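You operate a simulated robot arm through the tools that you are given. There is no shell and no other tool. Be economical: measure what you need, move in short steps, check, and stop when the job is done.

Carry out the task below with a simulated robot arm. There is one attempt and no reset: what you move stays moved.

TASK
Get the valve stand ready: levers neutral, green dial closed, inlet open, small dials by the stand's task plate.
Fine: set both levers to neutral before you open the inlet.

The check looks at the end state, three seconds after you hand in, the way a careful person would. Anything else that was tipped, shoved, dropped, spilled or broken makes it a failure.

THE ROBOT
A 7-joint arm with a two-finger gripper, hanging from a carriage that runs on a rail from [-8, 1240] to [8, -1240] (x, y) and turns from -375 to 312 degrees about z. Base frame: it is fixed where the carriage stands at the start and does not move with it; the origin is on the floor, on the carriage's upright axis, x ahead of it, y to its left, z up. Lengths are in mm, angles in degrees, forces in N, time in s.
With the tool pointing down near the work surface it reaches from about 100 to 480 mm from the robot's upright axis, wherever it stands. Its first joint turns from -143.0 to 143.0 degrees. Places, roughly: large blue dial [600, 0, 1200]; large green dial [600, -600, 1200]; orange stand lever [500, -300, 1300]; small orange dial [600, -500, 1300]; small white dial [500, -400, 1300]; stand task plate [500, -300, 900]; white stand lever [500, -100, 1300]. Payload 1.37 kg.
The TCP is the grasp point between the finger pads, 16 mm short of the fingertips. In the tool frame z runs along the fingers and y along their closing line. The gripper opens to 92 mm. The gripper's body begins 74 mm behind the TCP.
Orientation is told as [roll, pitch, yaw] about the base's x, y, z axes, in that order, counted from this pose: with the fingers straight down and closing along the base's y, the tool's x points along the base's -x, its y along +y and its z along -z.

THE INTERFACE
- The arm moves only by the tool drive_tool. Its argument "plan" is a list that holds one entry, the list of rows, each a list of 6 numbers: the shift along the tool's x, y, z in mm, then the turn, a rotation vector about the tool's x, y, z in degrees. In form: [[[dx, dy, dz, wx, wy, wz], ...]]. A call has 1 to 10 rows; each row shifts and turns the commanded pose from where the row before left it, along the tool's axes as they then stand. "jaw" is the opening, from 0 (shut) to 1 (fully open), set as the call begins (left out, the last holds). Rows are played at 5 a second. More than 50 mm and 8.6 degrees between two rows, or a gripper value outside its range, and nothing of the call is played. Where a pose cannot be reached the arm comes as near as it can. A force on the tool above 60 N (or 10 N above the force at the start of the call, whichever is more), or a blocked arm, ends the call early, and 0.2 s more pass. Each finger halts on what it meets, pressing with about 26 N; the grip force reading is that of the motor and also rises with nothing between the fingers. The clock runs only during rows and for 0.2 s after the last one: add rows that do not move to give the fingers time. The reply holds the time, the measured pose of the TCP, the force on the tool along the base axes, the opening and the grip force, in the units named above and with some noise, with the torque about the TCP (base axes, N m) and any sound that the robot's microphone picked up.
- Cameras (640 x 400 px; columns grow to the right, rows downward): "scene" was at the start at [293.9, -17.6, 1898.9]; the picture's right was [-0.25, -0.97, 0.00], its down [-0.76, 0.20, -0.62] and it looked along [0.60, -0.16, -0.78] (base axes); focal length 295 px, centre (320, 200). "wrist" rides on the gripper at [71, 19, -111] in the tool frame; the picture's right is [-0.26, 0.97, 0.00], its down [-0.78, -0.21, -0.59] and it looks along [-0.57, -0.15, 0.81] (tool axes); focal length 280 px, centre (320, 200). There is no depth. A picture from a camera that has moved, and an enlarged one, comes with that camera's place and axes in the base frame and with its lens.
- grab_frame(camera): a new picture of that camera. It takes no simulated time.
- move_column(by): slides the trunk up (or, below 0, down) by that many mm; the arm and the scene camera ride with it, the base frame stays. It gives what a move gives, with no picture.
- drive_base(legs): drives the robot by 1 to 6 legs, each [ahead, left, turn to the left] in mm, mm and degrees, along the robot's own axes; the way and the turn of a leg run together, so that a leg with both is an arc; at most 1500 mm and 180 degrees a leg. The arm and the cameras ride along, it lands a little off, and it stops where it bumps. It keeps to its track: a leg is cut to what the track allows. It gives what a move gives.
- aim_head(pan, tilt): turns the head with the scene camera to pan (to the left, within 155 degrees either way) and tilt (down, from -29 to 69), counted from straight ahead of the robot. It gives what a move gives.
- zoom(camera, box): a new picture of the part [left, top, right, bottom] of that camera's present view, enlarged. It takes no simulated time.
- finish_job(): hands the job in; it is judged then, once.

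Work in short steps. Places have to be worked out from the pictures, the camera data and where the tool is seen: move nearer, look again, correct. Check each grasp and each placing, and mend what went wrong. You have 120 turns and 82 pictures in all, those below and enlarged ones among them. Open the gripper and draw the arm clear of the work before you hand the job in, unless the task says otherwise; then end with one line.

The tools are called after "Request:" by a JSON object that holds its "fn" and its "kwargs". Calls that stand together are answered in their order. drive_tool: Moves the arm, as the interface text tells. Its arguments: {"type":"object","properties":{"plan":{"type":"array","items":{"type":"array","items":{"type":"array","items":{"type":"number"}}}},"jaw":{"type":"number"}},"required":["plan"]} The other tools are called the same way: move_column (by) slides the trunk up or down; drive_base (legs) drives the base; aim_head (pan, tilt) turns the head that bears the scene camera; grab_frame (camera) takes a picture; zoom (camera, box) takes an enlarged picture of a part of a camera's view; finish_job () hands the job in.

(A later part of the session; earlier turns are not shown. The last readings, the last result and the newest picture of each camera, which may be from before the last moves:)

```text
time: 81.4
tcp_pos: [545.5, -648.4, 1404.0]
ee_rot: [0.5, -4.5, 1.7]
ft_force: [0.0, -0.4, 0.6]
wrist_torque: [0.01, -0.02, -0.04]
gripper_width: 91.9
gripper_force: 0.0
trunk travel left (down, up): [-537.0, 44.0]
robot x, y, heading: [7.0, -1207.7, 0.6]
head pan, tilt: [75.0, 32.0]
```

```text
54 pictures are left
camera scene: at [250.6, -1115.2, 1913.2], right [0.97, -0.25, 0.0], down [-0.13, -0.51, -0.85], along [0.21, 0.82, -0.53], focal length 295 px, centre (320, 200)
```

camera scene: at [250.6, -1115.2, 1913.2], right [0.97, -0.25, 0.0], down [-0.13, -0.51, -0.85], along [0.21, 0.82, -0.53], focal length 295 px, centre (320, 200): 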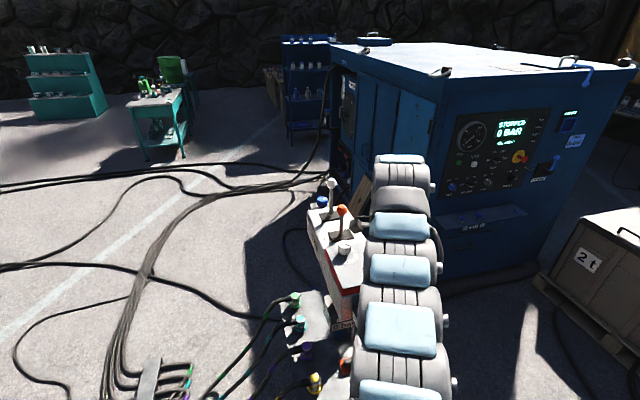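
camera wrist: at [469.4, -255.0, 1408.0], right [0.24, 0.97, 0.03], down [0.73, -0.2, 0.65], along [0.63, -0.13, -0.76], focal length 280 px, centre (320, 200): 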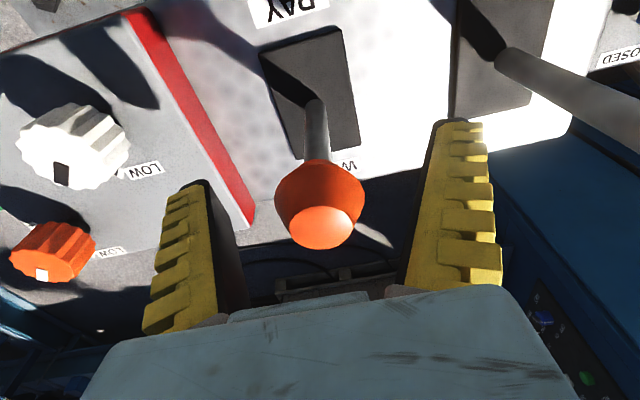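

Request:
{"fn": "drive_base", "kwargs": {"legs": [[0, 0, -20]]}}

Request:
{"fn": "aim_head", "kwargs": {"pan": 90, "tilt": 35}}

Request:
{"fn": "grab_frame", "kwargs": {"camera": "scene"}}

```text
time: 82.9
tcp_pos: [703.7, -863.4, 1403.1]
ee_rot: [0.5, -4.5, -18.1]
ft_force: [-0.6, -0.7, -0.6]
wrist_torque: [0.01, -0.03, 0.03]
gripper_width: 92.0
gripper_force: 0.1
trunk travel left (down, up): [-537.0, 44.0]
robot x, y, heading: [9.7, -1209.7, -19.3]
head pan, tilt: [75.0, 32.0]
```

```text
time: 83.7
tcp_pos: [703.7, -862.7, 1404.2]
ee_rot: [0.5, -4.5, -18.1]
ft_force: [0.2, 0.8, -1.0]
wrist_torque: [-0.02, 0.03, 0.02]
gripper_width: 91.8
gripper_force: 0.1
trunk travel left (down, up): [-537.0, 44.0]
robot x, y, heading: [8.0, -1205.0, -19.5]
head pan, tilt: [90.0, 35.0]
```

```text
53 pictures are left
camera scene: at [245.0, -1193.5, 1908.6], right [0.94, -0.33, 0.0], down [-0.19, -0.54, -0.82], along [0.27, 0.77, -0.57], focal length 295 px, centre (320, 200)
```

scene: 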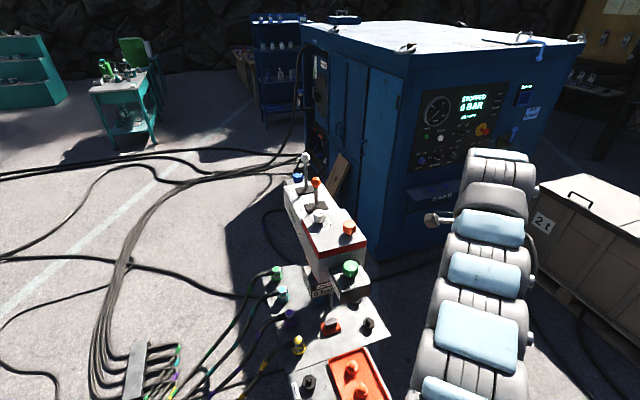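

The arm's clear of the stand here, so I lower the trunk 350 mm for a flatter side view.

Request:
{"fn": "move_column", "kwargs": {"by": -350}}

Request:
{"fn": "aim_head", "kwargs": {"pan": 90, "tilt": 18}}

Request:
{"fn": "grab_frame", "kwargs": {"camera": "scene"}}

```text
time: 87.1
tcp_pos: [704.1, -862.8, 1054.7]
ee_rot: [0.6, -4.7, -18.1]
ft_force: [-0.4, -0.6, -0.9]
wrist_torque: [0.0, 0.03, -0.02]
gripper_width: 92.0
gripper_force: 0.1
trunk travel left (down, up): [-187.0, 394.0]
robot x, y, heading: [4.1, -1206.6, -19.5]
head pan, tilt: [90.0, 35.0]
```

```text
time: 87.9
tcp_pos: [702.8, -864.0, 1053.6]
ee_rot: [0.5, -4.6, -18.0]
ft_force: [-0.9, -0.7, -0.8]
wrist_torque: [-0.08, -0.02, -0.01]
gripper_width: 91.9
gripper_force: 0.1
trunk travel left (down, up): [-187.0, 394.0]
robot x, y, heading: [7.2, -1206.0, -19.4]
head pan, tilt: [90.0, 18.0]
```

```text
52 pictures are left
camera scene: at [246.7, -1188.6, 1585.6], right [0.94, -0.33, 0.0], down [-0.1, -0.29, -0.95], along [0.31, 0.9, -0.31], focal length 295 px, centre (320, 200)
```

scene: 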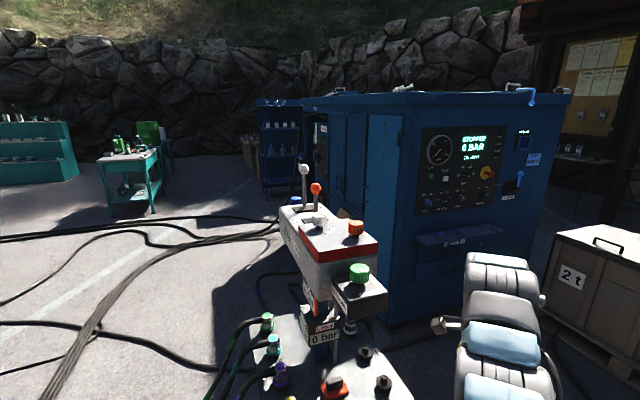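

Request:
{"fn": "zoom", "kwargs": {"camera": "scene", "box": [270, 150, 400, 310]}}

Request:
{"fn": "zoom", "kwargs": {"camera": "scene", "box": [275, 155, 355, 235]}}

```text
2.50 times, centred on (335, 230) of scene
camera zoom: at [246.7, -1188.6, 1585.6], right [0.94, -0.33, 0.0], down [-0.1, -0.29, -0.95], along [0.31, 0.9, -0.31], focal length 738 px, centre (282, 125)
```

zoom: 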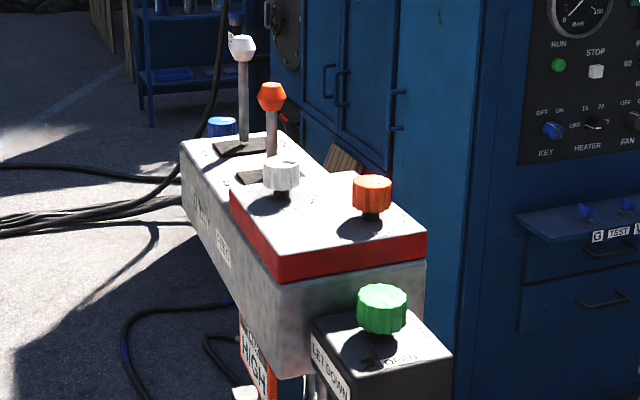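

```text
5.00 times, centred on (315, 195) of scene
camera zoom: at [246.7, -1188.6, 1585.6], right [0.94, -0.33, 0.0], down [-0.1, -0.29, -0.95], along [0.31, 0.9, -0.31], focal length 1476 px, centre (345, 225)
```

zoom: 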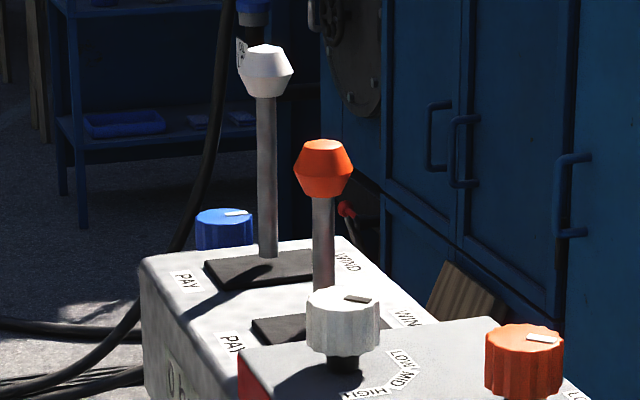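

Side view is clear: the box top is level and both sticks are vertical within ~1°, so both levers are neutral. White/orange labels run LOW (+x) – MID – HIGH (−y), so they need 90° clockwise. I go back up and over to the white dial.

Request:
{"fn": "zoom", "kwargs": {"camera": "scene", "box": [325, 250, 405, 310]}}

Request:
{"fn": "move_column", "kwargs": {"by": 350}}

Request:
{"fn": "drive_base", "kwargs": {"legs": [[0, 0, 19.4], [0, 238, 0]]}}

Request:
{"fn": "drive_tool", "kwargs": {"plan": [[[0, 0, 0, 0, 4.5, 0], [10, -5, 0, 0, 0, 0], [10, -5, 0, 0, 0, 0], [0, 0, 0, 0, 0, 0]]]}}

Request:
{"fn": "grab_frame", "kwargs": {"camera": "wrist"}}

```text
6.67 times, centred on (365, 280) of scene
camera zoom: at [246.7, -1188.6, 1585.6], right [0.94, -0.33, 0.0], down [-0.1, -0.29, -0.95], along [0.31, 0.9, -0.31], focal length 1968 px, centre (20, -333)
```

zoom: 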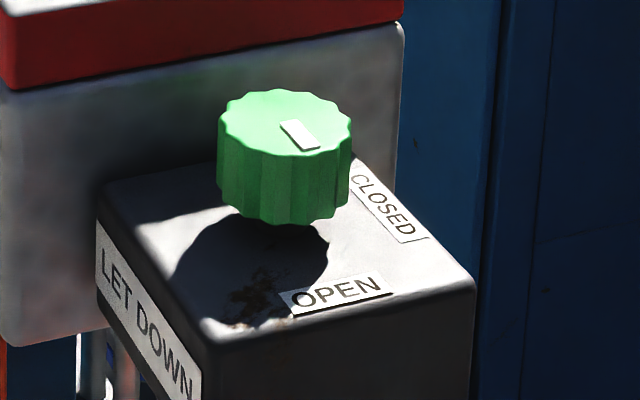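

```text
time: 91.3
tcp_pos: [703.8, -863.2, 1404.2]
ee_rot: [0.5, -4.5, -18.1]
ft_force: [0.1, -0.2, 0.1]
wrist_torque: [-0.01, -0.01, -0.02]
gripper_width: 91.9
gripper_force: 0.0
trunk travel left (down, up): [-537.0, 44.0]
robot x, y, heading: [12.8, -1203.6, -19.3]
head pan, tilt: [90.0, 18.0]
```

```text
time: 94.1
tcp_pos: [552.8, -414.2, 1402.7]
ee_rot: [0.6, -4.6, 0.9]
ft_force: [0.2, 0.4, -0.1]
wrist_torque: [-0.01, 0.02, 0.0]
gripper_width: 91.8
gripper_force: 0.0
trunk travel left (down, up): [-537.0, 44.0]
robot x, y, heading: [8.2, -964.0, -0.5]
head pan, tilt: [90.0, 18.0]
```

```text
time: 95.1
tcp_pos: [531.8, -423.6, 1404.3]
ee_rot: [0.5, -0.1, 0.8]
ft_force: [0.0, 0.1, -0.4]
wrist_torque: [0.03, 0.0, 0.01]
gripper_width: 91.9
gripper_force: 0.1
trunk travel left (down, up): [-537.0, 44.0]
robot x, y, heading: [5.9, -962.6, -0.1]
head pan, tilt: [90.0, 18.0]
```

```text
48 pictures are left
camera wrist: at [461.6, -408.0, 1514.6], right [0.25, 0.97, 0.01], down [0.78, -0.2, 0.59], along [0.57, -0.14, -0.81], focal length 280 px, centre (320, 200)
```

wrist: 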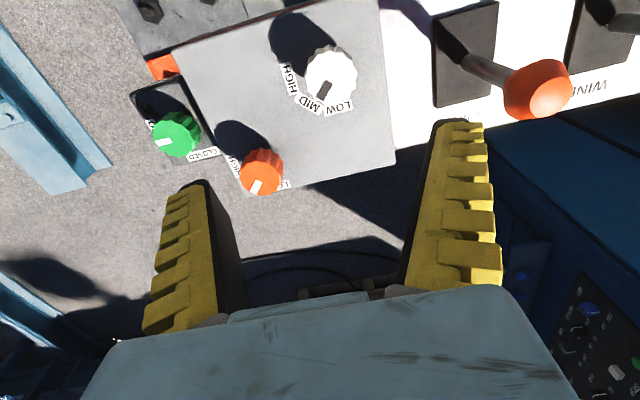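

Excellent view from above. Zoom on the dials to read the pointers against labels.

Request:
{"fn": "zoom", "kwargs": {"camera": "wrist", "box": [130, 40, 370, 200]}}

```text
2.50 times, centred on (250, 120) of wrist
camera zoom: at [461.6, -408.0, 1514.6], right [0.25, 0.97, 0.01], down [0.78, -0.2, 0.59], along [0.57, -0.14, -0.81], focal length 701 px, centre (495, 400)
```

zoom: 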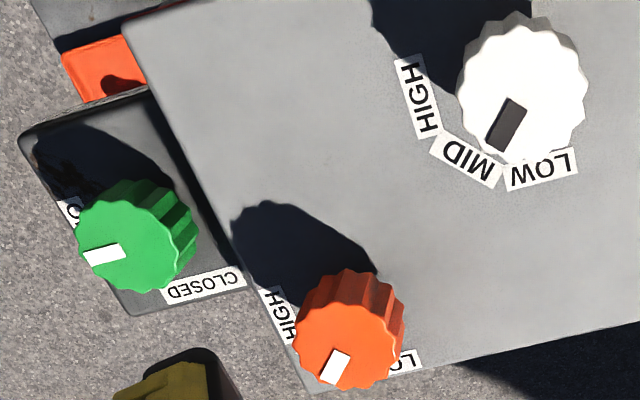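

White dial centre ≈(520,−412); LOW/MID/HIGH at 0/−45/−90°, and both small dials' pointers are about at MID (−40…−45°). Green points to OPEN (−y), CLOSED at +x. I centre over the white dial and pre-rotate the hand counterclockwise 40°.

Request:
{"fn": "drive_tool", "kwargs": {"plan": [[[11.5, 11.5, 0, 0, 0, 0], [0, 0, 0, 0, 0, -8], [0, 0, 0, 0, 0, -8], [0, 0, 0, 0, 0, -8], [0, 0, 0, 0, 0, -8], [0, 0, 0, 0, 0, -8], [0, 0, 0, 0, 0, 0]]]}}

Request:
{"fn": "move_column", "kwargs": {"by": -100}}

Request:
{"fn": "grab_frame", "kwargs": {"camera": "wrist"}}

```text
time: 96.7
tcp_pos: [520.6, -412.2, 1402.9]
ee_rot: [0.2, -0.5, 41.0]
ft_force: [-0.5, 0.5, 0.1]
wrist_torque: [-0.02, 0.02, 0.02]
gripper_width: 91.9
gripper_force: 0.1
trunk travel left (down, up): [-537.0, 44.0]
robot x, y, heading: [6.0, -965.1, -0.1]
head pan, tilt: [90.0, 18.0]
```

```text
time: 98.1
tcp_pos: [520.2, -412.6, 1304.1]
ee_rot: [0.4, -0.4, 41.0]
ft_force: [-0.5, -1.1, 0.1]
wrist_torque: [0.01, 0.01, 0.03]
gripper_width: 91.8
gripper_force: 0.1
trunk travel left (down, up): [-437.0, 144.0]
robot x, y, heading: [5.6, -962.5, -0.4]
head pan, tilt: [90.0, 18.0]
```

```text
46 pictures are left
camera wrist: at [454.5, -446.5, 1413.4], right [-0.43, 0.9, 0.01], down [0.73, 0.35, 0.59], along [0.53, 0.26, -0.81], focal length 280 px, centre (320, 200)
```

wrist: 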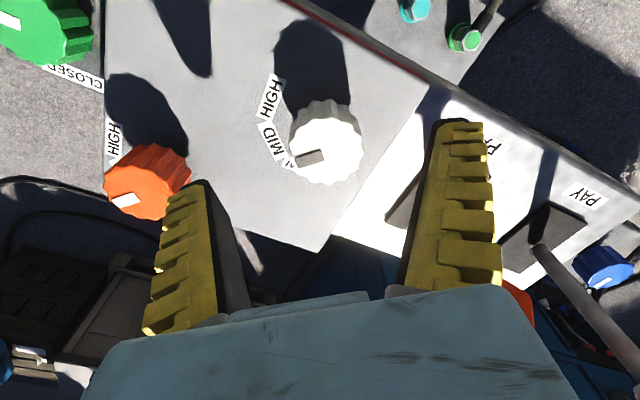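

Request:
{"fn": "move_column", "kwargs": {"by": -62}}

Request:
{"fn": "grab_frame", "kwargs": {"camera": "wrist"}}

```text
time: 99.1
tcp_pos: [521.3, -411.8, 1241.2]
ee_rot: [0.4, -0.3, 40.9]
ft_force: [-0.3, 0.0, 0.4]
wrist_torque: [-0.02, 0.0, -0.01]
gripper_width: 92.0
gripper_force: 0.0
trunk travel left (down, up): [-375.0, 206.0]
robot x, y, heading: [4.1, -965.1, -0.4]
head pan, tilt: [90.0, 18.0]
```

```text
45 pictures are left
camera wrist: at [454.6, -446.5, 1351.4], right [-0.43, 0.9, 0.01], down [0.73, 0.35, 0.59], along [0.53, 0.26, -0.81], focal length 280 px, centre (320, 200)
```

wrist: 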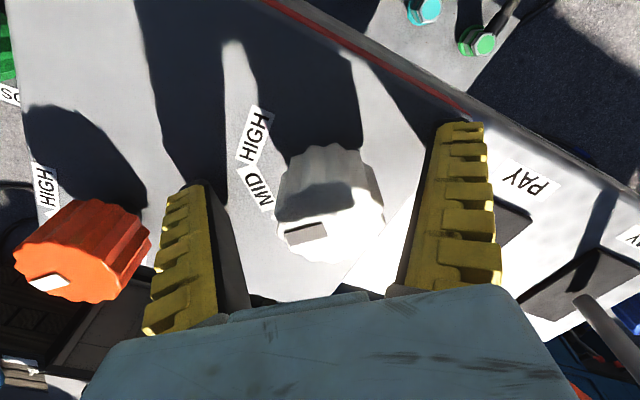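

Dial centre reads about (524,−406). I correct by a few mm and close.

Request:
{"fn": "drive_tool", "kwargs": {"plan": [[[-5, 2.5, 3, 0, 0, 0], [0, 0, 0, 0, 0, 0]]]}}

Request:
{"fn": "drive_tool", "kwargs": {"plan": [[[0, 0, 0, 0, 0, 0], [0, 0, 0, 0, 0, 0], [0, 0, 0, 0, 0, 0], [0, 0, 0, 0, 0, 0]]], "jaw": 0.3}}

Request:
{"fn": "grab_frame", "kwargs": {"camera": "wrist"}}

```text
time: 99.7
tcp_pos: [523.0, -406.3, 1237.3]
ee_rot: [0.3, -0.3, 41.0]
ft_force: [-0.3, 0.1, -0.7]
wrist_torque: [0.02, 0.01, 0.01]
gripper_width: 91.9
gripper_force: 0.0
trunk travel left (down, up): [-375.0, 206.0]
robot x, y, heading: [5.4, -962.6, -0.3]
head pan, tilt: [90.0, 18.0]
```

```text
time: 100.7
tcp_pos: [524.1, -405.2, 1241.1]
ee_rot: [0.4, -0.6, 40.9]
ft_force: [-2.5, 1.0, 28.6]
wrist_torque: [-0.22, -0.49, 0.01]
gripper_width: 37.8
gripper_force: 27.9
trunk travel left (down, up): [-375.0, 206.0]
robot x, y, heading: [5.3, -967.3, 0.0]
head pan, tilt: [90.0, 18.0]
```

```text
44 pictures are left
camera wrist: at [457.8, -439.2, 1350.2], right [-0.44, 0.9, 0.01], down [0.73, 0.34, 0.6], along [0.53, 0.27, -0.8], focal length 280 px, centre (320, 200)
```

wrist: 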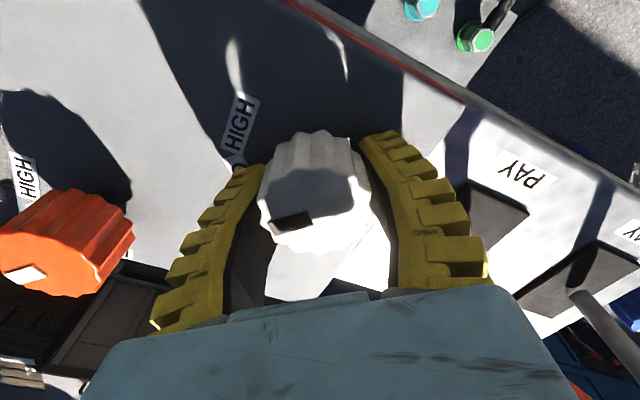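

Gripped, with 28 N upward push (tips touch the plate). I lift 4 mm, then turn clockwise 24°.

Request:
{"fn": "drive_tool", "kwargs": {"plan": [[[0, 0, -4, 0, 0, 0], [0, 0, 0, 0, 0, 8], [0, 0, 0, 0, 0, 8], [0, 0, 0, 0, 0, 8], [0, 0, 0, 0, 0, 0]]]}}

Request:
{"fn": "grab_frame", "kwargs": {"camera": "wrist"}}

```text
time: 101.9
tcp_pos: [523.4, -408.3, 1241.9]
ee_rot: [0.4, -0.3, 16.8]
ft_force: [13.4, 10.7, -17.8]
wrist_torque: [0.14, -0.36, 0.03]
gripper_width: 38.0
gripper_force: 28.5
trunk travel left (down, up): [-375.0, 206.0]
robot x, y, heading: [9.4, -963.4, -0.3]
head pan, tilt: [90.0, 18.0]
```

```text
43 pictures are left
camera wrist: at [449.8, -412.5, 1352.1], right [-0.03, 1.0, 0.01], down [0.81, 0.02, 0.59], along [0.59, 0.02, -0.81], focal length 280 px, centre (320, 200)
```

wrist: 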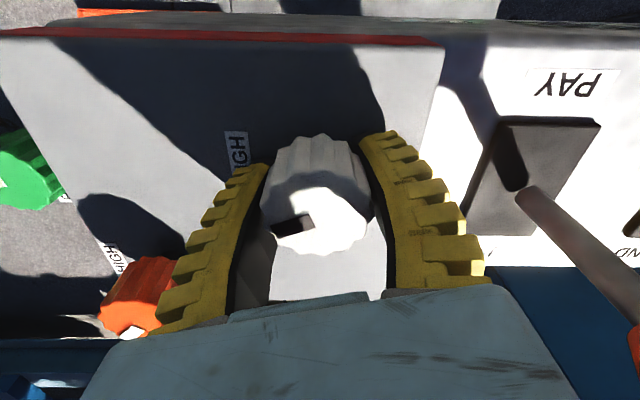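

The dial turns with the hand; its mark's axis reads about −72°. Another 18°.

Request:
{"fn": "drive_tool", "kwargs": {"plan": [[[0, 0, 0, 0, 0, 8], [0, 0, 0, 0, 0, 8], [0, 0, 0, 0, 0, 2.5], [0, 0, 0, 0, 0, 0]]]}}

Request:
{"fn": "drive_tool", "kwargs": {"plan": [[[0, 0, 0, 0, 0, 0], [0, 0, 0, 0, 0, 0], [0, 0, 0, 0, 0, 0], [0, 0, -10, 0, 0, 0], [0, 0, 0, 0, 0, 0]]], "jaw": 1}}

Request:
{"fn": "move_column", "kwargs": {"by": 80}}

Request:
{"fn": "grab_frame", "kwargs": {"camera": "wrist"}}

```text
time: 102.9
tcp_pos: [522.7, -410.3, 1241.0]
ee_rot: [0.4, 0.0, -1.7]
ft_force: [6.4, -6.6, -7.8]
wrist_torque: [-0.03, 0.04, -0.05]
gripper_width: 39.3
gripper_force: 27.9
trunk travel left (down, up): [-375.0, 206.0]
robot x, y, heading: [6.0, -963.4, -0.4]
head pan, tilt: [90.0, 18.0]
```

```text
time: 104.1
tcp_pos: [522.9, -409.2, 1250.4]
ee_rot: [0.4, -0.1, -1.5]
ft_force: [-0.7, -0.3, 1.4]
wrist_torque: [-0.02, -0.01, -0.01]
gripper_width: 91.7
gripper_force: 0.0
trunk travel left (down, up): [-375.0, 206.0]
robot x, y, heading: [1.6, -962.2, -0.4]
head pan, tilt: [90.0, 18.0]
```

```text
time: 105.2
tcp_pos: [522.2, -409.0, 1332.7]
ee_rot: [0.4, 0.0, -1.5]
ft_force: [0.1, 0.0, -0.2]
wrist_torque: [-0.01, 0.02, 0.01]
gripper_width: 91.6
gripper_force: 0.1
trunk travel left (down, up): [-455.0, 126.0]
robot x, y, heading: [7.4, -965.4, -0.1]
head pan, tilt: [90.0, 18.0]
```

```text
42 pictures are left
camera wrist: at [452.9, -390.4, 1442.4], right [0.29, 0.96, 0.01], down [0.77, -0.24, 0.59], along [0.56, -0.16, -0.81], focal length 280 px, centre (320, 200)
```

wrist: 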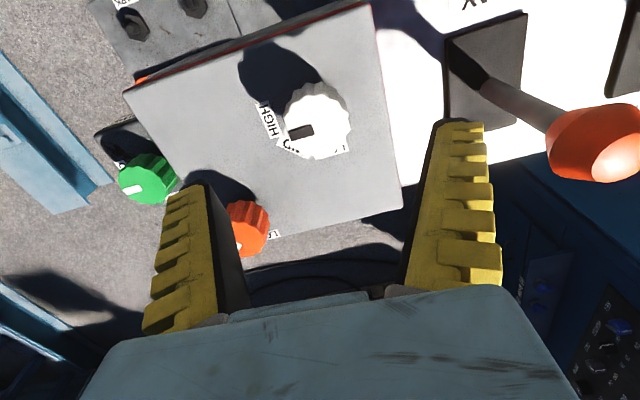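

Request:
{"fn": "zoom", "kwargs": {"camera": "wrist", "box": [230, 50, 390, 190]}}

```text
2.86 times, centred on (310, 120) of wrist
camera zoom: at [452.9, -390.4, 1442.4], right [0.29, 0.96, 0.01], down [0.77, -0.24, 0.59], along [0.56, -0.16, -0.81], focal length 801 px, centre (349, 429)
```

zoom: 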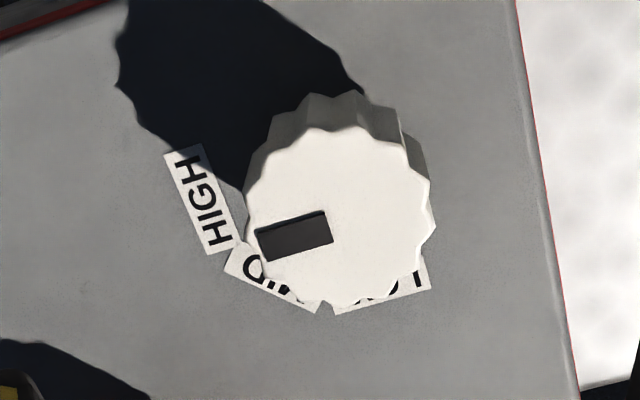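

White is at HIGH (mark along −y). Next orange at ≈(604,−504): move over it and pre-rotate.

Request:
{"fn": "drive_tool", "kwargs": {"plan": [[[-28, -31, 0, 0, 0, 0], [-28, -31, 0, 0, 0, 0], [-28, -31, 0, 0, 0, 0], [0, 0, 0, 0, 0, -8], [0, 0, 0, 0, 0, -8], [0, 0, 0, 0, 0, -8], [0, 0, 0, 0, 0, -8], [0, 0, 0, 0, 0, -8], [0, 0, 0, 0, 0, 0]]]}}

Request:
{"fn": "grab_frame", "kwargs": {"camera": "wrist"}}

```text
time: 107.2
tcp_pos: [603.3, -503.2, 1332.6]
ee_rot: [0.4, -0.4, 38.4]
ft_force: [-0.1, -0.9, 0.5]
wrist_torque: [-0.01, 0.0, 0.0]
gripper_width: 92.0
gripper_force: 0.1
trunk travel left (down, up): [-455.0, 126.0]
robot x, y, heading: [6.4, -964.3, -0.2]
head pan, tilt: [90.0, 18.0]
```

```text
40 pictures are left
camera wrist: at [536.8, -535.3, 1441.4], right [-0.4, 0.92, 0.01], down [0.74, 0.32, 0.59], along [0.54, 0.24, -0.81], focal length 280 px, centre (320, 200)
```

wrist: 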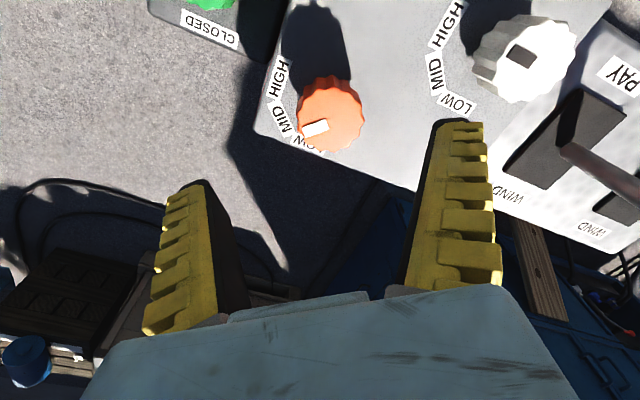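

Request:
{"fn": "drive_tool", "kwargs": {"plan": [[[2.8, 6, 0, 0, 0, 0], [0, 0, 0, 0, 0, 0]]]}}

Request:
{"fn": "move_column", "kwargs": {"by": -88}}

Request:
{"fn": "grab_frame", "kwargs": {"camera": "wrist"}}

```text
time: 107.8
tcp_pos: [596.5, -501.5, 1331.5]
ee_rot: [0.4, -0.4, 38.5]
ft_force: [-0.2, 0.0, 0.4]
wrist_torque: [0.0, 0.0, 0.0]
gripper_width: 91.9
gripper_force: 0.0
trunk travel left (down, up): [-455.0, 126.0]
robot x, y, heading: [9.4, -964.4, -0.1]
head pan, tilt: [90.0, 18.0]
```

```text
time: 109.1
tcp_pos: [597.9, -500.9, 1245.1]
ee_rot: [0.4, -0.5, 38.4]
ft_force: [-0.1, -0.5, 0.1]
wrist_torque: [0.01, -0.02, 0.01]
gripper_width: 92.1
gripper_force: 0.0
trunk travel left (down, up): [-367.0, 214.0]
robot x, y, heading: [7.6, -964.0, -0.3]
head pan, tilt: [90.0, 18.0]
```

```text
39 pictures are left
camera wrist: at [529.9, -532.1, 1354.3], right [-0.39, 0.92, 0.01], down [0.74, 0.31, 0.59], along [0.54, 0.24, -0.81], focal length 280 px, centre (320, 200)
```

wrist: 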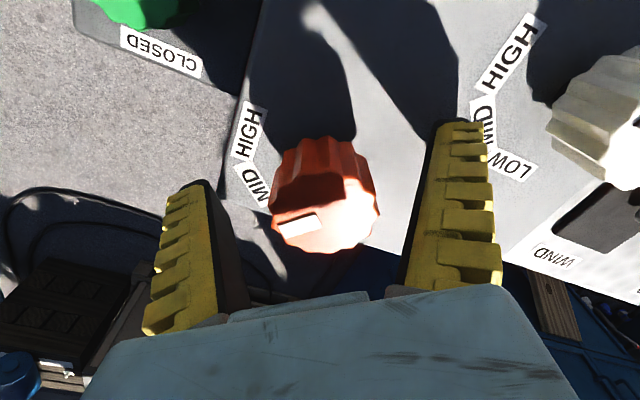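

Request:
{"fn": "drive_tool", "kwargs": {"plan": [[[-4, 1, 0, 0, 0, 0], [0, 0, 0, 0, 0, 0]]]}}

Request:
{"fn": "drive_tool", "kwargs": {"plan": [[[0, 0, 0, 0, 0, 0], [0, 0, 0, 0, 0, 0], [0, 0, 0, 0, 0, 0], [0, 0, 0, 0, 0, 0]]], "jaw": 0.3}}

Request:
{"fn": "drive_tool", "kwargs": {"plan": [[[0, 0, 0, 0, 0, 8], [0, 0, 0, 0, 0, 8], [0, 0, 0, 0, 0, 8], [0, 0, 0, 0, 0, 8], [0, 0, 0, 0, 0, 8], [0, 0, 0, 0, 0, 3], [0, 0, 0, 0, 0, 0]]]}}

Request:
{"fn": "grab_frame", "kwargs": {"camera": "wrist"}}

```text
time: 109.7
tcp_pos: [600.3, -500.0, 1244.9]
ee_rot: [0.5, -0.4, 38.5]
ft_force: [-0.3, -0.1, 0.3]
wrist_torque: [-0.02, 0.02, 0.01]
gripper_width: 91.8
gripper_force: 0.0
trunk travel left (down, up): [-367.0, 214.0]
robot x, y, heading: [6.2, -962.1, 0.0]
head pan, tilt: [90.0, 18.0]
```

```text
time: 110.7
tcp_pos: [599.3, -495.9, 1244.3]
ee_rot: [0.5, -0.4, 38.4]
ft_force: [-4.8, 7.4, 0.4]
wrist_torque: [0.04, 0.03, -0.07]
gripper_width: 38.6
gripper_force: 27.9
trunk travel left (down, up): [-367.0, 214.0]
robot x, y, heading: [7.0, -966.0, -0.3]
head pan, tilt: [90.0, 18.0]
```

```text
time: 112.3
tcp_pos: [600.5, -502.0, 1241.7]
ee_rot: [0.3, 0.0, -4.8]
ft_force: [0.5, -21.1, 0.7]
wrist_torque: [-0.01, 0.05, 0.13]
gripper_width: 41.1
gripper_force: 27.5
trunk travel left (down, up): [-367.0, 214.0]
robot x, y, heading: [8.0, -965.7, -0.2]
head pan, tilt: [90.0, 18.0]
```

```text
38 pictures are left
camera wrist: at [531.9, -478.5, 1352.7], right [0.34, 0.94, 0.0], down [0.76, -0.28, 0.59], along [0.55, -0.2, -0.81], focal length 280 px, centre (320, 200)
```

wrist: 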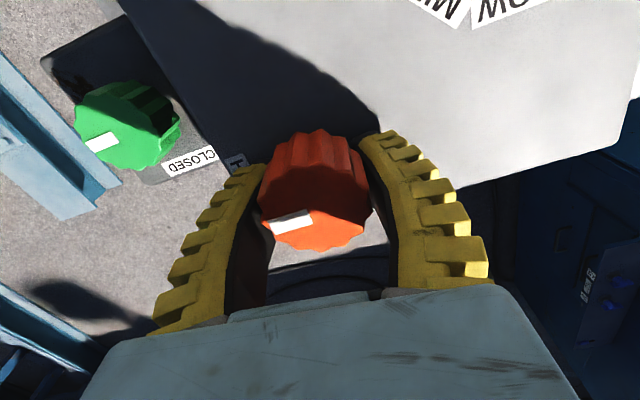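

Mark seems along −y. Release, lift and verify.

Request:
{"fn": "drive_tool", "kwargs": {"plan": [[[0, 0, 0, 0, 0, 0], [0, 0, 0, 0, 0, 0], [0, 0, 0, 0, 0, 0], [0, 0, -10, 0, 0, 0], [0, 0, 0, 0, 0, 0]]], "jaw": 1}}

Request:
{"fn": "move_column", "kwargs": {"by": 80}}

Request:
{"fn": "zoom", "kwargs": {"camera": "wrist", "box": [150, 20, 390, 180]}}

```text
time: 113.5
tcp_pos: [599.9, -498.0, 1254.6]
ee_rot: [0.5, 0.0, -4.7]
ft_force: [0.3, 0.2, -1.3]
wrist_torque: [0.0, -0.01, 0.0]
gripper_width: 92.1
gripper_force: 0.0
trunk travel left (down, up): [-367.0, 214.0]
robot x, y, heading: [3.5, -961.7, -0.2]
head pan, tilt: [90.0, 18.0]
```

```text
time: 114.7
tcp_pos: [598.8, -498.1, 1333.0]
ee_rot: [0.5, 0.0, -4.6]
ft_force: [-0.3, 0.5, -0.4]
wrist_torque: [-0.01, 0.0, -0.02]
gripper_width: 91.8
gripper_force: 0.1
trunk travel left (down, up): [-447.0, 134.0]
robot x, y, heading: [5.7, -964.1, -0.2]
head pan, tilt: [90.0, 18.0]
```

```text
2.50 times, centred on (270, 100) of wrist
camera zoom: at [531.1, -475.3, 1444.1], right [0.34, 0.94, 0.01], down [0.76, -0.28, 0.59], along [0.56, -0.19, -0.81], focal length 701 px, centre (445, 450)
```

zoom: 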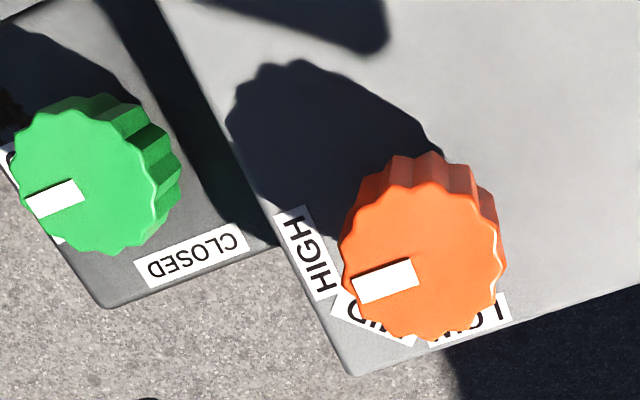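

Orange is at HIGH too (mark parallel to the box's y-edge). Now green at ≈(552,−612): shift the base and pre-rotate clockwise to turn it counterclockwise.

Request:
{"fn": "drive_base", "kwargs": {"legs": [[0, -162, 0]]}}

Request:
{"fn": "drive_tool", "kwargs": {"plan": [[[15, 16, 0, 0, 0, 0], [15, 16, 0, 0, 0, 0], [13, 18, 0, 0, 0, 0], [0, 0, 0, 0, 0, 8], [0, 0, 0, 0, 0, 8], [0, 0, 0, 0, 0, 8], [0, 0, 0, 0, 0, 8], [0, 0, 0, 0, 0, 8], [0, 0, 0, 0, 0, 0]]]}}

Request:
{"fn": "grab_frame", "kwargs": {"camera": "wrist"}}

```text
time: 116.1
tcp_pos: [599.1, -656.8, 1333.1]
ee_rot: [0.5, -0.1, -4.4]
ft_force: [-0.4, 0.1, 0.0]
wrist_torque: [-0.01, 0.0, 0.0]
gripper_width: 91.8
gripper_force: 0.1
trunk travel left (down, up): [-447.0, 134.0]
robot x, y, heading: [7.1, -1127.6, 0.1]
head pan, tilt: [90.0, 18.0]
```

```text
time: 118.1
tcp_pos: [558.4, -603.0, 1334.0]
ee_rot: [0.5, 0.3, -44.5]
ft_force: [0.4, -0.3, 0.0]
wrist_torque: [-0.02, 0.03, 0.04]
gripper_width: 92.0
gripper_force: 0.0
trunk travel left (down, up): [-447.0, 134.0]
robot x, y, heading: [9.8, -1125.6, 0.2]
head pan, tilt: [90.0, 18.0]
```

```text
36 pictures are left
camera wrist: at [522.6, -542.2, 1445.6], right [0.86, 0.51, 0.01], down [0.41, -0.7, 0.58], along [0.3, -0.5, -0.81], focal length 280 px, centre (320, 200)
```

wrist: 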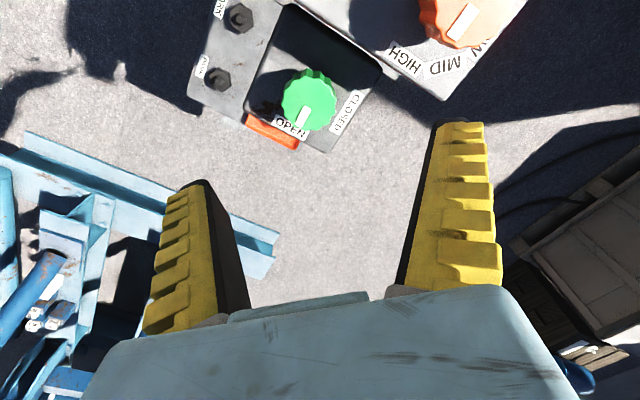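

Green ≈(551,−609.5), top ≈1194, Ø51. Correct and lower.

Request:
{"fn": "drive_tool", "kwargs": {"plan": [[[0.7, -9.8, 0, 0, 0, 0], [0, 0, 0, 0, 0, 0]]]}}

Request:
{"fn": "move_column", "kwargs": {"by": -140}}

Request:
{"fn": "grab_frame", "kwargs": {"camera": "wrist"}}

```text
time: 118.7
tcp_pos: [552.1, -609.7, 1335.0]
ee_rot: [0.4, 0.3, -44.3]
ft_force: [0.4, 0.7, 0.4]
wrist_torque: [0.0, 0.02, 0.0]
gripper_width: 91.9
gripper_force: 0.1
trunk travel left (down, up): [-447.0, 134.0]
robot x, y, heading: [7.7, -1123.2, 0.2]
head pan, tilt: [90.0, 18.0]
```

```text
time: 120.3
tcp_pos: [553.0, -610.2, 1195.6]
ee_rot: [0.4, 0.3, -44.3]
ft_force: [0.7, 0.1, -1.0]
wrist_torque: [-0.02, 0.01, 0.0]
gripper_width: 92.0
gripper_force: 0.0
trunk travel left (down, up): [-307.0, 274.0]
robot x, y, heading: [6.6, -1128.8, -0.1]
head pan, tilt: [90.0, 18.0]
```

```text
35 pictures are left
camera wrist: at [515.4, -548.6, 1305.9], right [0.86, 0.51, 0.01], down [0.41, -0.7, 0.58], along [0.3, -0.5, -0.81], focal length 280 px, centre (320, 200)
```

wrist: 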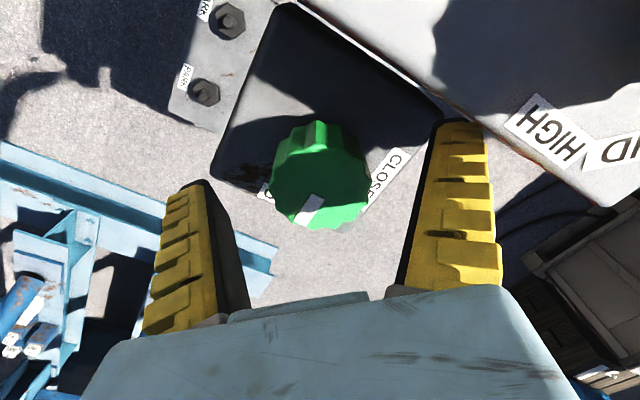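

Exactly centred at the dial's top. Lower 9 mm and grip, then turn 48° ccw as a first part.

Request:
{"fn": "move_column", "kwargs": {"by": -9}}

Request:
{"fn": "drive_tool", "kwargs": {"plan": [[[0, 0, 0, 0, 0, 0], [0, 0, 0, 0, 0, 0], [0, 0, 0, 0, 0, 0], [0, 0, 0, 0, 0, 0]]], "jaw": 0.4}}

Request:
{"fn": "drive_tool", "kwargs": {"plan": [[[0, 0, 0, 0, 0, -8], [0, 0, 0, 0, 0, -8], [0, 0, 0, 0, 0, -8], [0, 0, 0, 0, 0, -8], [0, 0, 0, 0, 0, -8], [0, 0, 0, 0, 0, -8], [0, 0, 0, 0, 0, 0]]]}}

Request:
{"fn": "grab_frame", "kwargs": {"camera": "wrist"}}

```text
time: 120.9
tcp_pos: [553.0, -609.6, 1186.0]
ee_rot: [0.3, 0.3, -44.3]
ft_force: [-3.7, -5.8, 8.0]
wrist_torque: [0.49, -0.33, -0.01]
gripper_width: 89.5
gripper_force: 0.0
trunk travel left (down, up): [-298.0, 283.0]
robot x, y, heading: [6.1, -1125.0, 0.0]
head pan, tilt: [90.0, 18.0]
```

```text
time: 121.9
tcp_pos: [553.1, -610.4, 1184.7]
ee_rot: [0.5, 0.3, -44.3]
ft_force: [5.7, -0.7, -5.2]
wrist_torque: [0.15, 0.17, -0.11]
gripper_width: 42.0
gripper_force: 27.6
trunk travel left (down, up): [-298.0, 283.0]
robot x, y, heading: [7.3, -1124.1, -0.1]
head pan, tilt: [90.0, 18.0]
```

```text
time: 123.5
tcp_pos: [553.6, -611.3, 1185.7]
ee_rot: [0.5, 0.0, 3.8]
ft_force: [3.3, -9.2, 1.8]
wrist_torque: [-0.18, 0.2, -0.06]
gripper_width: 41.9
gripper_force: 28.1
trunk travel left (down, up): [-298.0, 283.0]
robot x, y, heading: [9.1, -1123.8, -0.0]
head pan, tilt: [90.0, 18.0]
```

```text
34 pictures are left
camera wrist: at [481.1, -598.7, 1295.9], right [0.2, 0.98, 0.01], down [0.79, -0.16, 0.59], along [0.58, -0.11, -0.81], focal length 280 px, centre (320, 200)
```

wrist: 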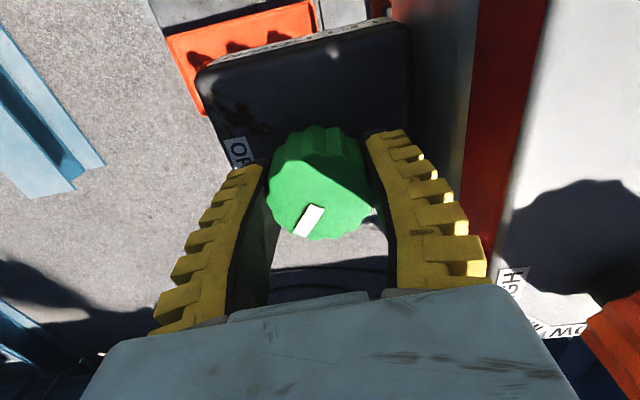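

Turning well. Remaining 42°.

Request:
{"fn": "drive_tool", "kwargs": {"plan": [[[0, 0, 0, 0, 0, -8], [0, 0, 0, 0, 0, -8], [0, 0, 0, 0, 0, -8], [0, 0, 0, 0, 0, -8], [0, 0, 0, 0, 0, -8], [0, 0, 0, 0, 0, -1], [0, 0, 0, 0, 0, 0]]]}}

Request:
{"fn": "grab_frame", "kwargs": {"camera": "wrist"}}

```text
time: 125.1
tcp_pos: [553.3, -611.7, 1186.3]
ee_rot: [0.2, -0.3, 44.7]
ft_force: [10.7, -9.8, -7.6]
wrist_torque: [-0.09, 0.18, -0.67]
gripper_width: 41.8
gripper_force: 28.0
trunk travel left (down, up): [-298.0, 283.0]
robot x, y, heading: [6.1, -1120.3, -0.1]
head pan, tilt: [90.0, 18.0]
```

```text
33 pictures are left
camera wrist: at [489.8, -649.7, 1295.1], right [-0.49, 0.87, 0.01], down [0.7, 0.39, 0.59], along [0.51, 0.3, -0.81], focal length 280 px, centre (320, 200)
```

wrist: 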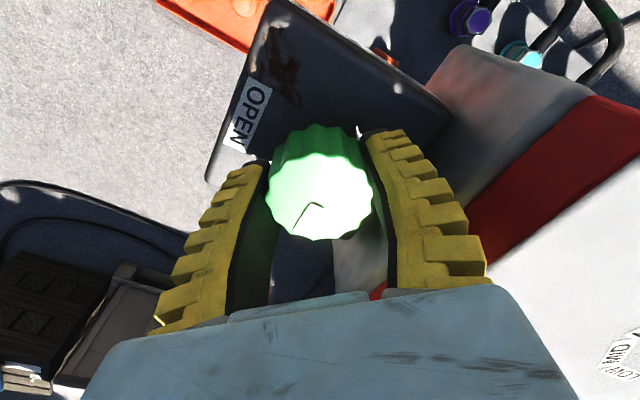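

Torque rose (end stop likely). Release, lift, and check the mark against CLOSED.

Request:
{"fn": "drive_tool", "kwargs": {"plan": [[[0, 0, 0, 0, 0, 0], [0, 0, 0, 0, 0, 0], [0, 0, 0, 0, 0, 0], [0, 0, -10, 0, 0, 0], [0, 0, 0, 0, 0, 0]]], "jaw": 0.9}}

Request:
{"fn": "move_column", "kwargs": {"by": 110}}

Request:
{"fn": "zoom", "kwargs": {"camera": "wrist", "box": [220, 20, 420, 180]}}

```text
time: 126.3
tcp_pos: [551.4, -610.0, 1195.4]
ee_rot: [0.4, -0.4, 44.7]
ft_force: [-0.1, -0.1, -0.6]
wrist_torque: [-0.04, 0.01, 0.01]
gripper_width: 83.7
gripper_force: 0.3
trunk travel left (down, up): [-298.0, 283.0]
robot x, y, heading: [6.5, -1125.2, -0.1]
head pan, tilt: [90.0, 18.0]
```

```text
time: 127.8
tcp_pos: [552.7, -610.3, 1305.9]
ee_rot: [0.4, -0.4, 44.8]
ft_force: [0.7, -0.5, 0.9]
wrist_torque: [-0.02, 0.02, 0.0]
gripper_width: 83.8
gripper_force: 0.8
trunk travel left (down, up): [-408.0, 173.0]
robot x, y, heading: [8.3, -1127.8, -0.1]
head pan, tilt: [90.0, 18.0]
```

```text
2.50 times, centred on (320, 100) of wrist
camera zoom: at [488.4, -648.3, 1416.0], right [-0.49, 0.87, 0.01], down [0.7, 0.39, 0.59], along [0.51, 0.3, -0.8], focal length 701 px, centre (320, 450)
```

zoom: 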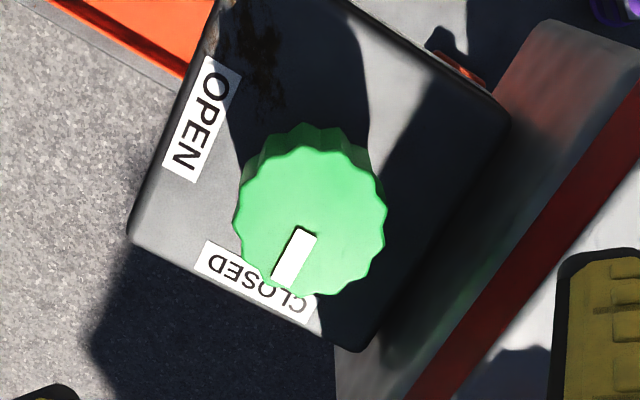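

Green is CLOSED. Levers are neutral, so now the inlet at ≈(547,−5). I approach from the +y side (clear of levers): raise, drive along the rail, then turn −90° keeping the arm posture.

Request:
{"fn": "move_column", "kwargs": {"by": 165}}

Request:
{"fn": "drive_base", "kwargs": {"legs": [[0, 1000, 0], [0, 670, 0]]}}

Request:
{"fn": "aim_head", "kwargs": {"pan": 20, "tilt": 40}}

Request:
{"fn": "grab_frame", "kwargs": {"camera": "scene"}}

```text
time: 129.6
tcp_pos: [552.2, -609.3, 1471.8]
ee_rot: [0.2, -0.4, 44.8]
ft_force: [-0.5, -0.1, -0.5]
wrist_torque: [-0.01, 0.01, 0.01]
gripper_width: 84.0
gripper_force: 0.1
trunk travel left (down, up): [-573.0, 8.0]
robot x, y, heading: [10.0, -1126.0, -0.1]
head pan, tilt: [90.0, 18.0]
```

```text
time: 138.1
tcp_pos: [541.7, 1056.3, 1471.4]
ee_rot: [0.3, -0.3, 44.7]
ft_force: [1.0, -0.2, -0.8]
wrist_torque: [0.02, 0.0, 0.0]
gripper_width: 83.9
gripper_force: 0.8
trunk travel left (down, up): [-573.0, 8.0]
robot x, y, heading: [-3.1, 541.6, 0.2]
head pan, tilt: [90.0, 18.0]
```

```text
time: 139.5
tcp_pos: [542.3, 1057.0, 1471.5]
ee_rot: [0.3, -0.5, 44.7]
ft_force: [-0.5, 0.0, -0.5]
wrist_torque: [0.01, -0.02, 0.0]
gripper_width: 84.1
gripper_force: 1.0
trunk travel left (down, up): [-573.0, 8.0]
robot x, y, heading: [-6.3, 545.2, 0.1]
head pan, tilt: [20.0, 40.0]
```

```text
31 pictures are left
camera scene: at [297.4, 572.2, 1937.1], right [0.34, -0.94, 0.0], down [-0.6, -0.22, -0.77], along [0.72, 0.26, -0.64], focal length 295 px, centre (320, 200)
```

scene: 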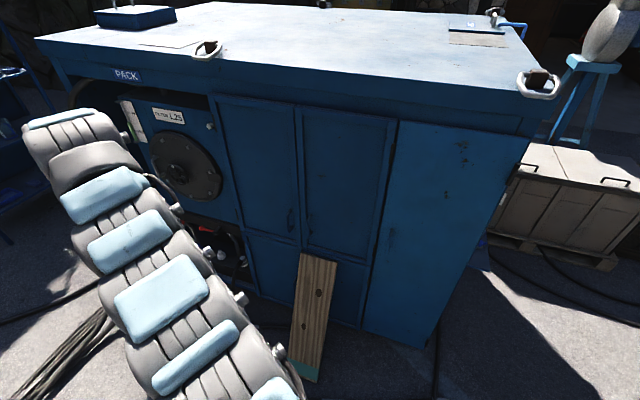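

The cabinet front is at x≈1340, far beyond the sweep. Turn −90°.

Request:
{"fn": "drive_base", "kwargs": {"legs": [[0, 0, -90]]}}

Request:
{"fn": "grab_frame", "kwargs": {"camera": "wrist"}}

```text
time: 143.8
tcp_pos: [493.2, -20.5, 1471.0]
ee_rot: [0.3, -0.4, -47.1]
ft_force: [0.1, -1.0, 0.1]
wrist_torque: [-0.03, 0.01, 0.03]
gripper_width: 83.8
gripper_force: 0.9
trunk travel left (down, up): [-573.0, 8.0]
robot x, y, heading: [-9.1, 543.2, -91.7]
head pan, tilt: [20.0, 40.0]
```

```text
30 pictures are left
camera wrist: at [459.6, 44.3, 1581.1], right [0.89, 0.46, 0.01], down [0.37, -0.71, 0.59], along [0.28, -0.52, -0.8], focal length 280 px, centre (320, 200)
```

wrist: 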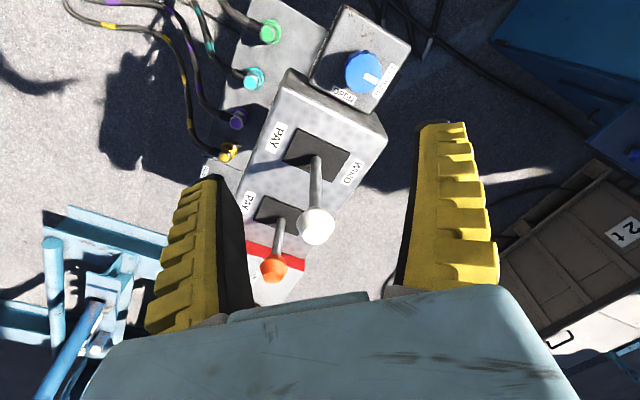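

Blue dial at ≈(549,0). I shift the base 22 mm ahead and move over it.

Request:
{"fn": "drive_base", "kwargs": {"legs": [[22, 0, 0]]}}

Request:
{"fn": "drive_tool", "kwargs": {"plan": [[[-2.5, 23, 0, 0, 0, 0], [-2.5, 23, 0, 0, 0, 0], [-2.5, 23, 0, 0, 0, 0], [0, 0, 0, 0, 0, 0]]], "jaw": 1}}

Request:
{"fn": "move_column", "kwargs": {"by": -150}}

Request:
{"fn": "grab_frame", "kwargs": {"camera": "wrist"}}

```text
time: 144.6
tcp_pos: [494.4, -41.5, 1471.9]
ee_rot: [0.3, -0.4, -47.2]
ft_force: [-0.1, 0.0, -0.6]
wrist_torque: [0.0, 0.01, 0.01]
gripper_width: 83.7
gripper_force: 0.5
trunk travel left (down, up): [-573.0, 8.0]
robot x, y, heading: [-6.6, 519.7, -92.0]
head pan, tilt: [20.0, 40.0]
```

```text
time: 145.6
tcp_pos: [549.2, 1.9, 1472.8]
ee_rot: [0.3, -0.4, -47.1]
ft_force: [-0.4, -0.3, 0.1]
wrist_torque: [-0.01, -0.01, -0.01]
gripper_width: 92.1
gripper_force: 0.1
trunk travel left (down, up): [-573.0, 8.0]
robot x, y, heading: [-4.0, 521.2, -92.1]
head pan, tilt: [20.0, 40.0]
```

```text
time: 147.3
tcp_pos: [547.5, 1.8, 1323.7]
ee_rot: [0.2, -0.4, -47.1]
ft_force: [-0.1, -0.2, 0.2]
wrist_torque: [0.03, -0.03, 0.02]
gripper_width: 91.7
gripper_force: 0.1
trunk travel left (down, up): [-423.0, 158.0]
robot x, y, heading: [-4.0, 520.1, -91.6]
head pan, tilt: [20.0, 40.0]
```

```text
29 pictures are left
camera wrist: at [513.8, 65.4, 1432.4], right [0.89, 0.47, 0.01], down [0.37, -0.71, 0.59], along [0.28, -0.52, -0.8], focal length 280 px, centre (320, 200)
```

wrist: 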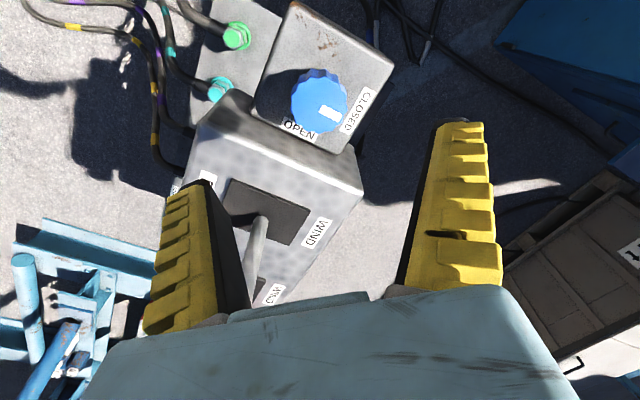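

Request:
{"fn": "drive_tool", "kwargs": {"plan": [[[1, 1, 0, 0, 0, 0], [0, 0, 0, 0, 0, 0]]], "jaw": 0.85}}

Request:
{"fn": "move_column", "kwargs": {"by": -128}}

Request:
{"fn": "grab_frame", "kwargs": {"camera": "wrist"}}

```text
time: 147.9
tcp_pos: [549.3, 2.4, 1322.7]
ee_rot: [0.4, -0.4, -47.1]
ft_force: [0.8, 0.5, -0.9]
wrist_torque: [-0.02, -0.05, -0.04]
gripper_width: 80.0
gripper_force: 1.2
trunk travel left (down, up): [-423.0, 158.0]
robot x, y, heading: [0.2, 521.2, -91.9]
head pan, tilt: [20.0, 40.0]
```

```text
time: 149.5
tcp_pos: [548.4, 2.5, 1194.4]
ee_rot: [0.3, -0.5, -47.1]
ft_force: [-0.4, -0.3, -0.2]
wrist_torque: [0.03, -0.03, 0.0]
gripper_width: 79.3
gripper_force: 0.7
trunk travel left (down, up): [-295.0, 286.0]
robot x, y, heading: [-7.5, 519.2, -92.1]
head pan, tilt: [20.0, 40.0]
```

```text
28 pictures are left
camera wrist: at [514.5, 66.5, 1304.6], right [0.89, 0.47, 0.01], down [0.37, -0.71, 0.59], along [0.28, -0.52, -0.8], focal length 280 px, centre (320, 200)
```

wrist: 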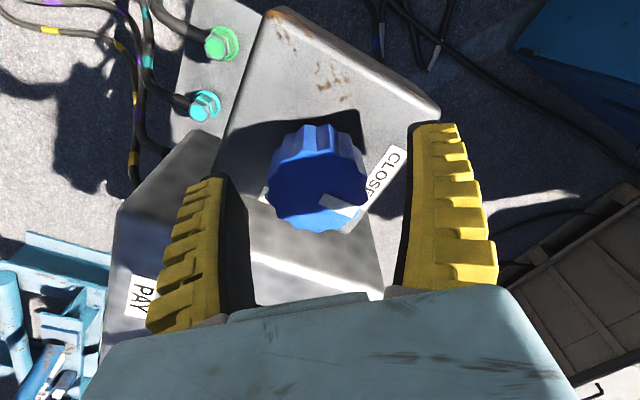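

Centred. Lower 9 mm, grip, turn clockwise.

Request:
{"fn": "move_column", "kwargs": {"by": -9}}

Request:
{"fn": "drive_tool", "kwargs": {"plan": [[[0, 0, 0, 0, 0, 0], [0, 0, 0, 0, 0, 0], [0, 0, 0, 0, 0, 0], [0, 0, 0, 0, 0, 0]]], "jaw": 0.4}}

Request:
{"fn": "drive_tool", "kwargs": {"plan": [[[0, 0, 0, 0, 0, 8], [0, 0, 0, 0, 0, 8], [0, 0, 0, 0, 0, 8], [0, 0, 0, 0, 0, 8], [0, 0, 0, 0, 0, 8], [0, 0, 0, 0, 0, 8], [0, 0, 0, 0, 0, 0]]]}}

Request:
{"fn": "drive_tool", "kwargs": {"plan": [[[0, 0, 0, 0, 0, 8], [0, 0, 0, 0, 0, 8], [0, 0, 0, 0, 0, 8], [0, 0, 0, 0, 0, 8], [0, 0, 0, 0, 0, 8], [0, 0, 0, 0, 0, 2], [0, 0, 0, 0, 0, 0]]]}}

Request:
{"fn": "grab_frame", "kwargs": {"camera": "wrist"}}

```text
time: 150.1
tcp_pos: [549.3, 3.2, 1183.9]
ee_rot: [0.2, -0.3, -47.1]
ft_force: [0.0, -0.9, -0.3]
wrist_torque: [-0.03, 0.0, -0.01]
gripper_width: 79.7
gripper_force: 1.1
trunk travel left (down, up): [-286.0, 295.0]
robot x, y, heading: [-3.6, 520.3, -91.8]
head pan, tilt: [20.0, 40.0]
```

```text
time: 151.1
tcp_pos: [547.5, 1.3, 1186.4]
ee_rot: [0.2, -0.4, -47.2]
ft_force: [-12.7, -4.5, 8.3]
wrist_torque: [0.05, 0.0, -0.35]
gripper_width: 43.7
gripper_force: 27.9
trunk travel left (down, up): [-286.0, 295.0]
robot x, y, heading: [-5.2, 523.0, -91.9]
head pan, tilt: [20.0, 40.0]
```

```text
time: 152.7
tcp_pos: [549.1, 1.4, 1185.3]
ee_rot: [0.6, 0.0, -95.2]
ft_force: [2.0, -10.7, 1.2]
wrist_torque: [-0.19, 0.17, -0.03]
gripper_width: 43.3
gripper_force: 28.3
trunk travel left (down, up): [-286.0, 295.0]
robot x, y, heading: [-2.6, 521.3, -91.8]
head pan, tilt: [20.0, 40.0]
```

```text
time: 154.3
tcp_pos: [549.6, 0.6, 1187.0]
ee_rot: [0.6, 0.3, -137.2]
ft_force: [8.5, -8.0, 2.7]
wrist_torque: [-0.07, -0.09, 0.11]
gripper_width: 47.7
gripper_force: 8.7
trunk travel left (down, up): [-286.0, 295.0]
robot x, y, heading: [-2.8, 521.8, -91.7]
head pan, tilt: [20.0, 40.0]
```

```text
27 pictures are left
camera wrist: at [614.1, 34.0, 1298.4], right [0.46, -0.89, 0.01], down [-0.72, -0.37, 0.58], along [-0.51, -0.28, -0.81], focal length 280 px, centre (320, 200)
```

wrist: 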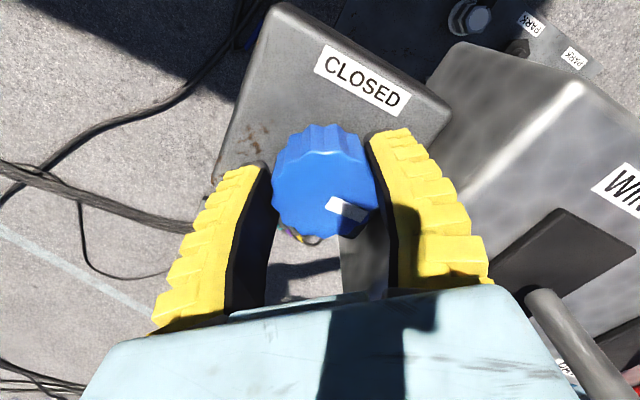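

Request:
{"fn": "drive_tool", "kwargs": {"plan": [[[0, 0, 0, 0, 0, 0], [0, 0, 0, 0, 0, 0], [0, 0, 0, 0, 0, 0], [0, 0, -10, 0, 0, 0], [0, 0, 0, 0, 0, 0]]], "jaw": 0.85}}

Request:
{"fn": "move_column", "kwargs": {"by": 110}}

Request:
{"fn": "zoom", "kwargs": {"camera": "wrist", "box": [220, 20, 420, 180]}}

```text
time: 155.5
tcp_pos: [549.1, 2.0, 1195.0]
ee_rot: [0.4, 0.3, -137.0]
ft_force: [-0.6, 1.6, 0.5]
wrist_torque: [0.0, 0.01, -0.01]
gripper_width: 79.8
gripper_force: 0.6
trunk travel left (down, up): [-286.0, 295.0]
robot x, y, heading: [-4.9, 517.5, -91.5]
head pan, tilt: [20.0, 40.0]
```

```text
time: 156.9
tcp_pos: [549.0, 2.2, 1305.9]
ee_rot: [0.5, 0.3, -137.1]
ft_force: [0.2, -0.2, -0.3]
wrist_torque: [0.0, -0.02, 0.0]
gripper_width: 79.5
gripper_force: 1.4
trunk travel left (down, up): [-396.0, 185.0]
robot x, y, heading: [-3.7, 519.7, -91.8]
head pan, tilt: [20.0, 40.0]
```

```text
2.50 times, centred on (320, 100) of wrist
camera zoom: at [613.6, 35.7, 1416.7], right [0.46, -0.89, 0.01], down [-0.72, -0.38, 0.58], along [-0.51, -0.27, -0.81], focal length 701 px, centre (320, 450)
```

zoom: 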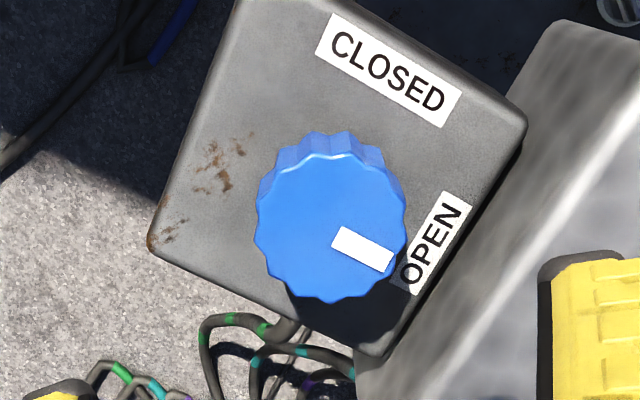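

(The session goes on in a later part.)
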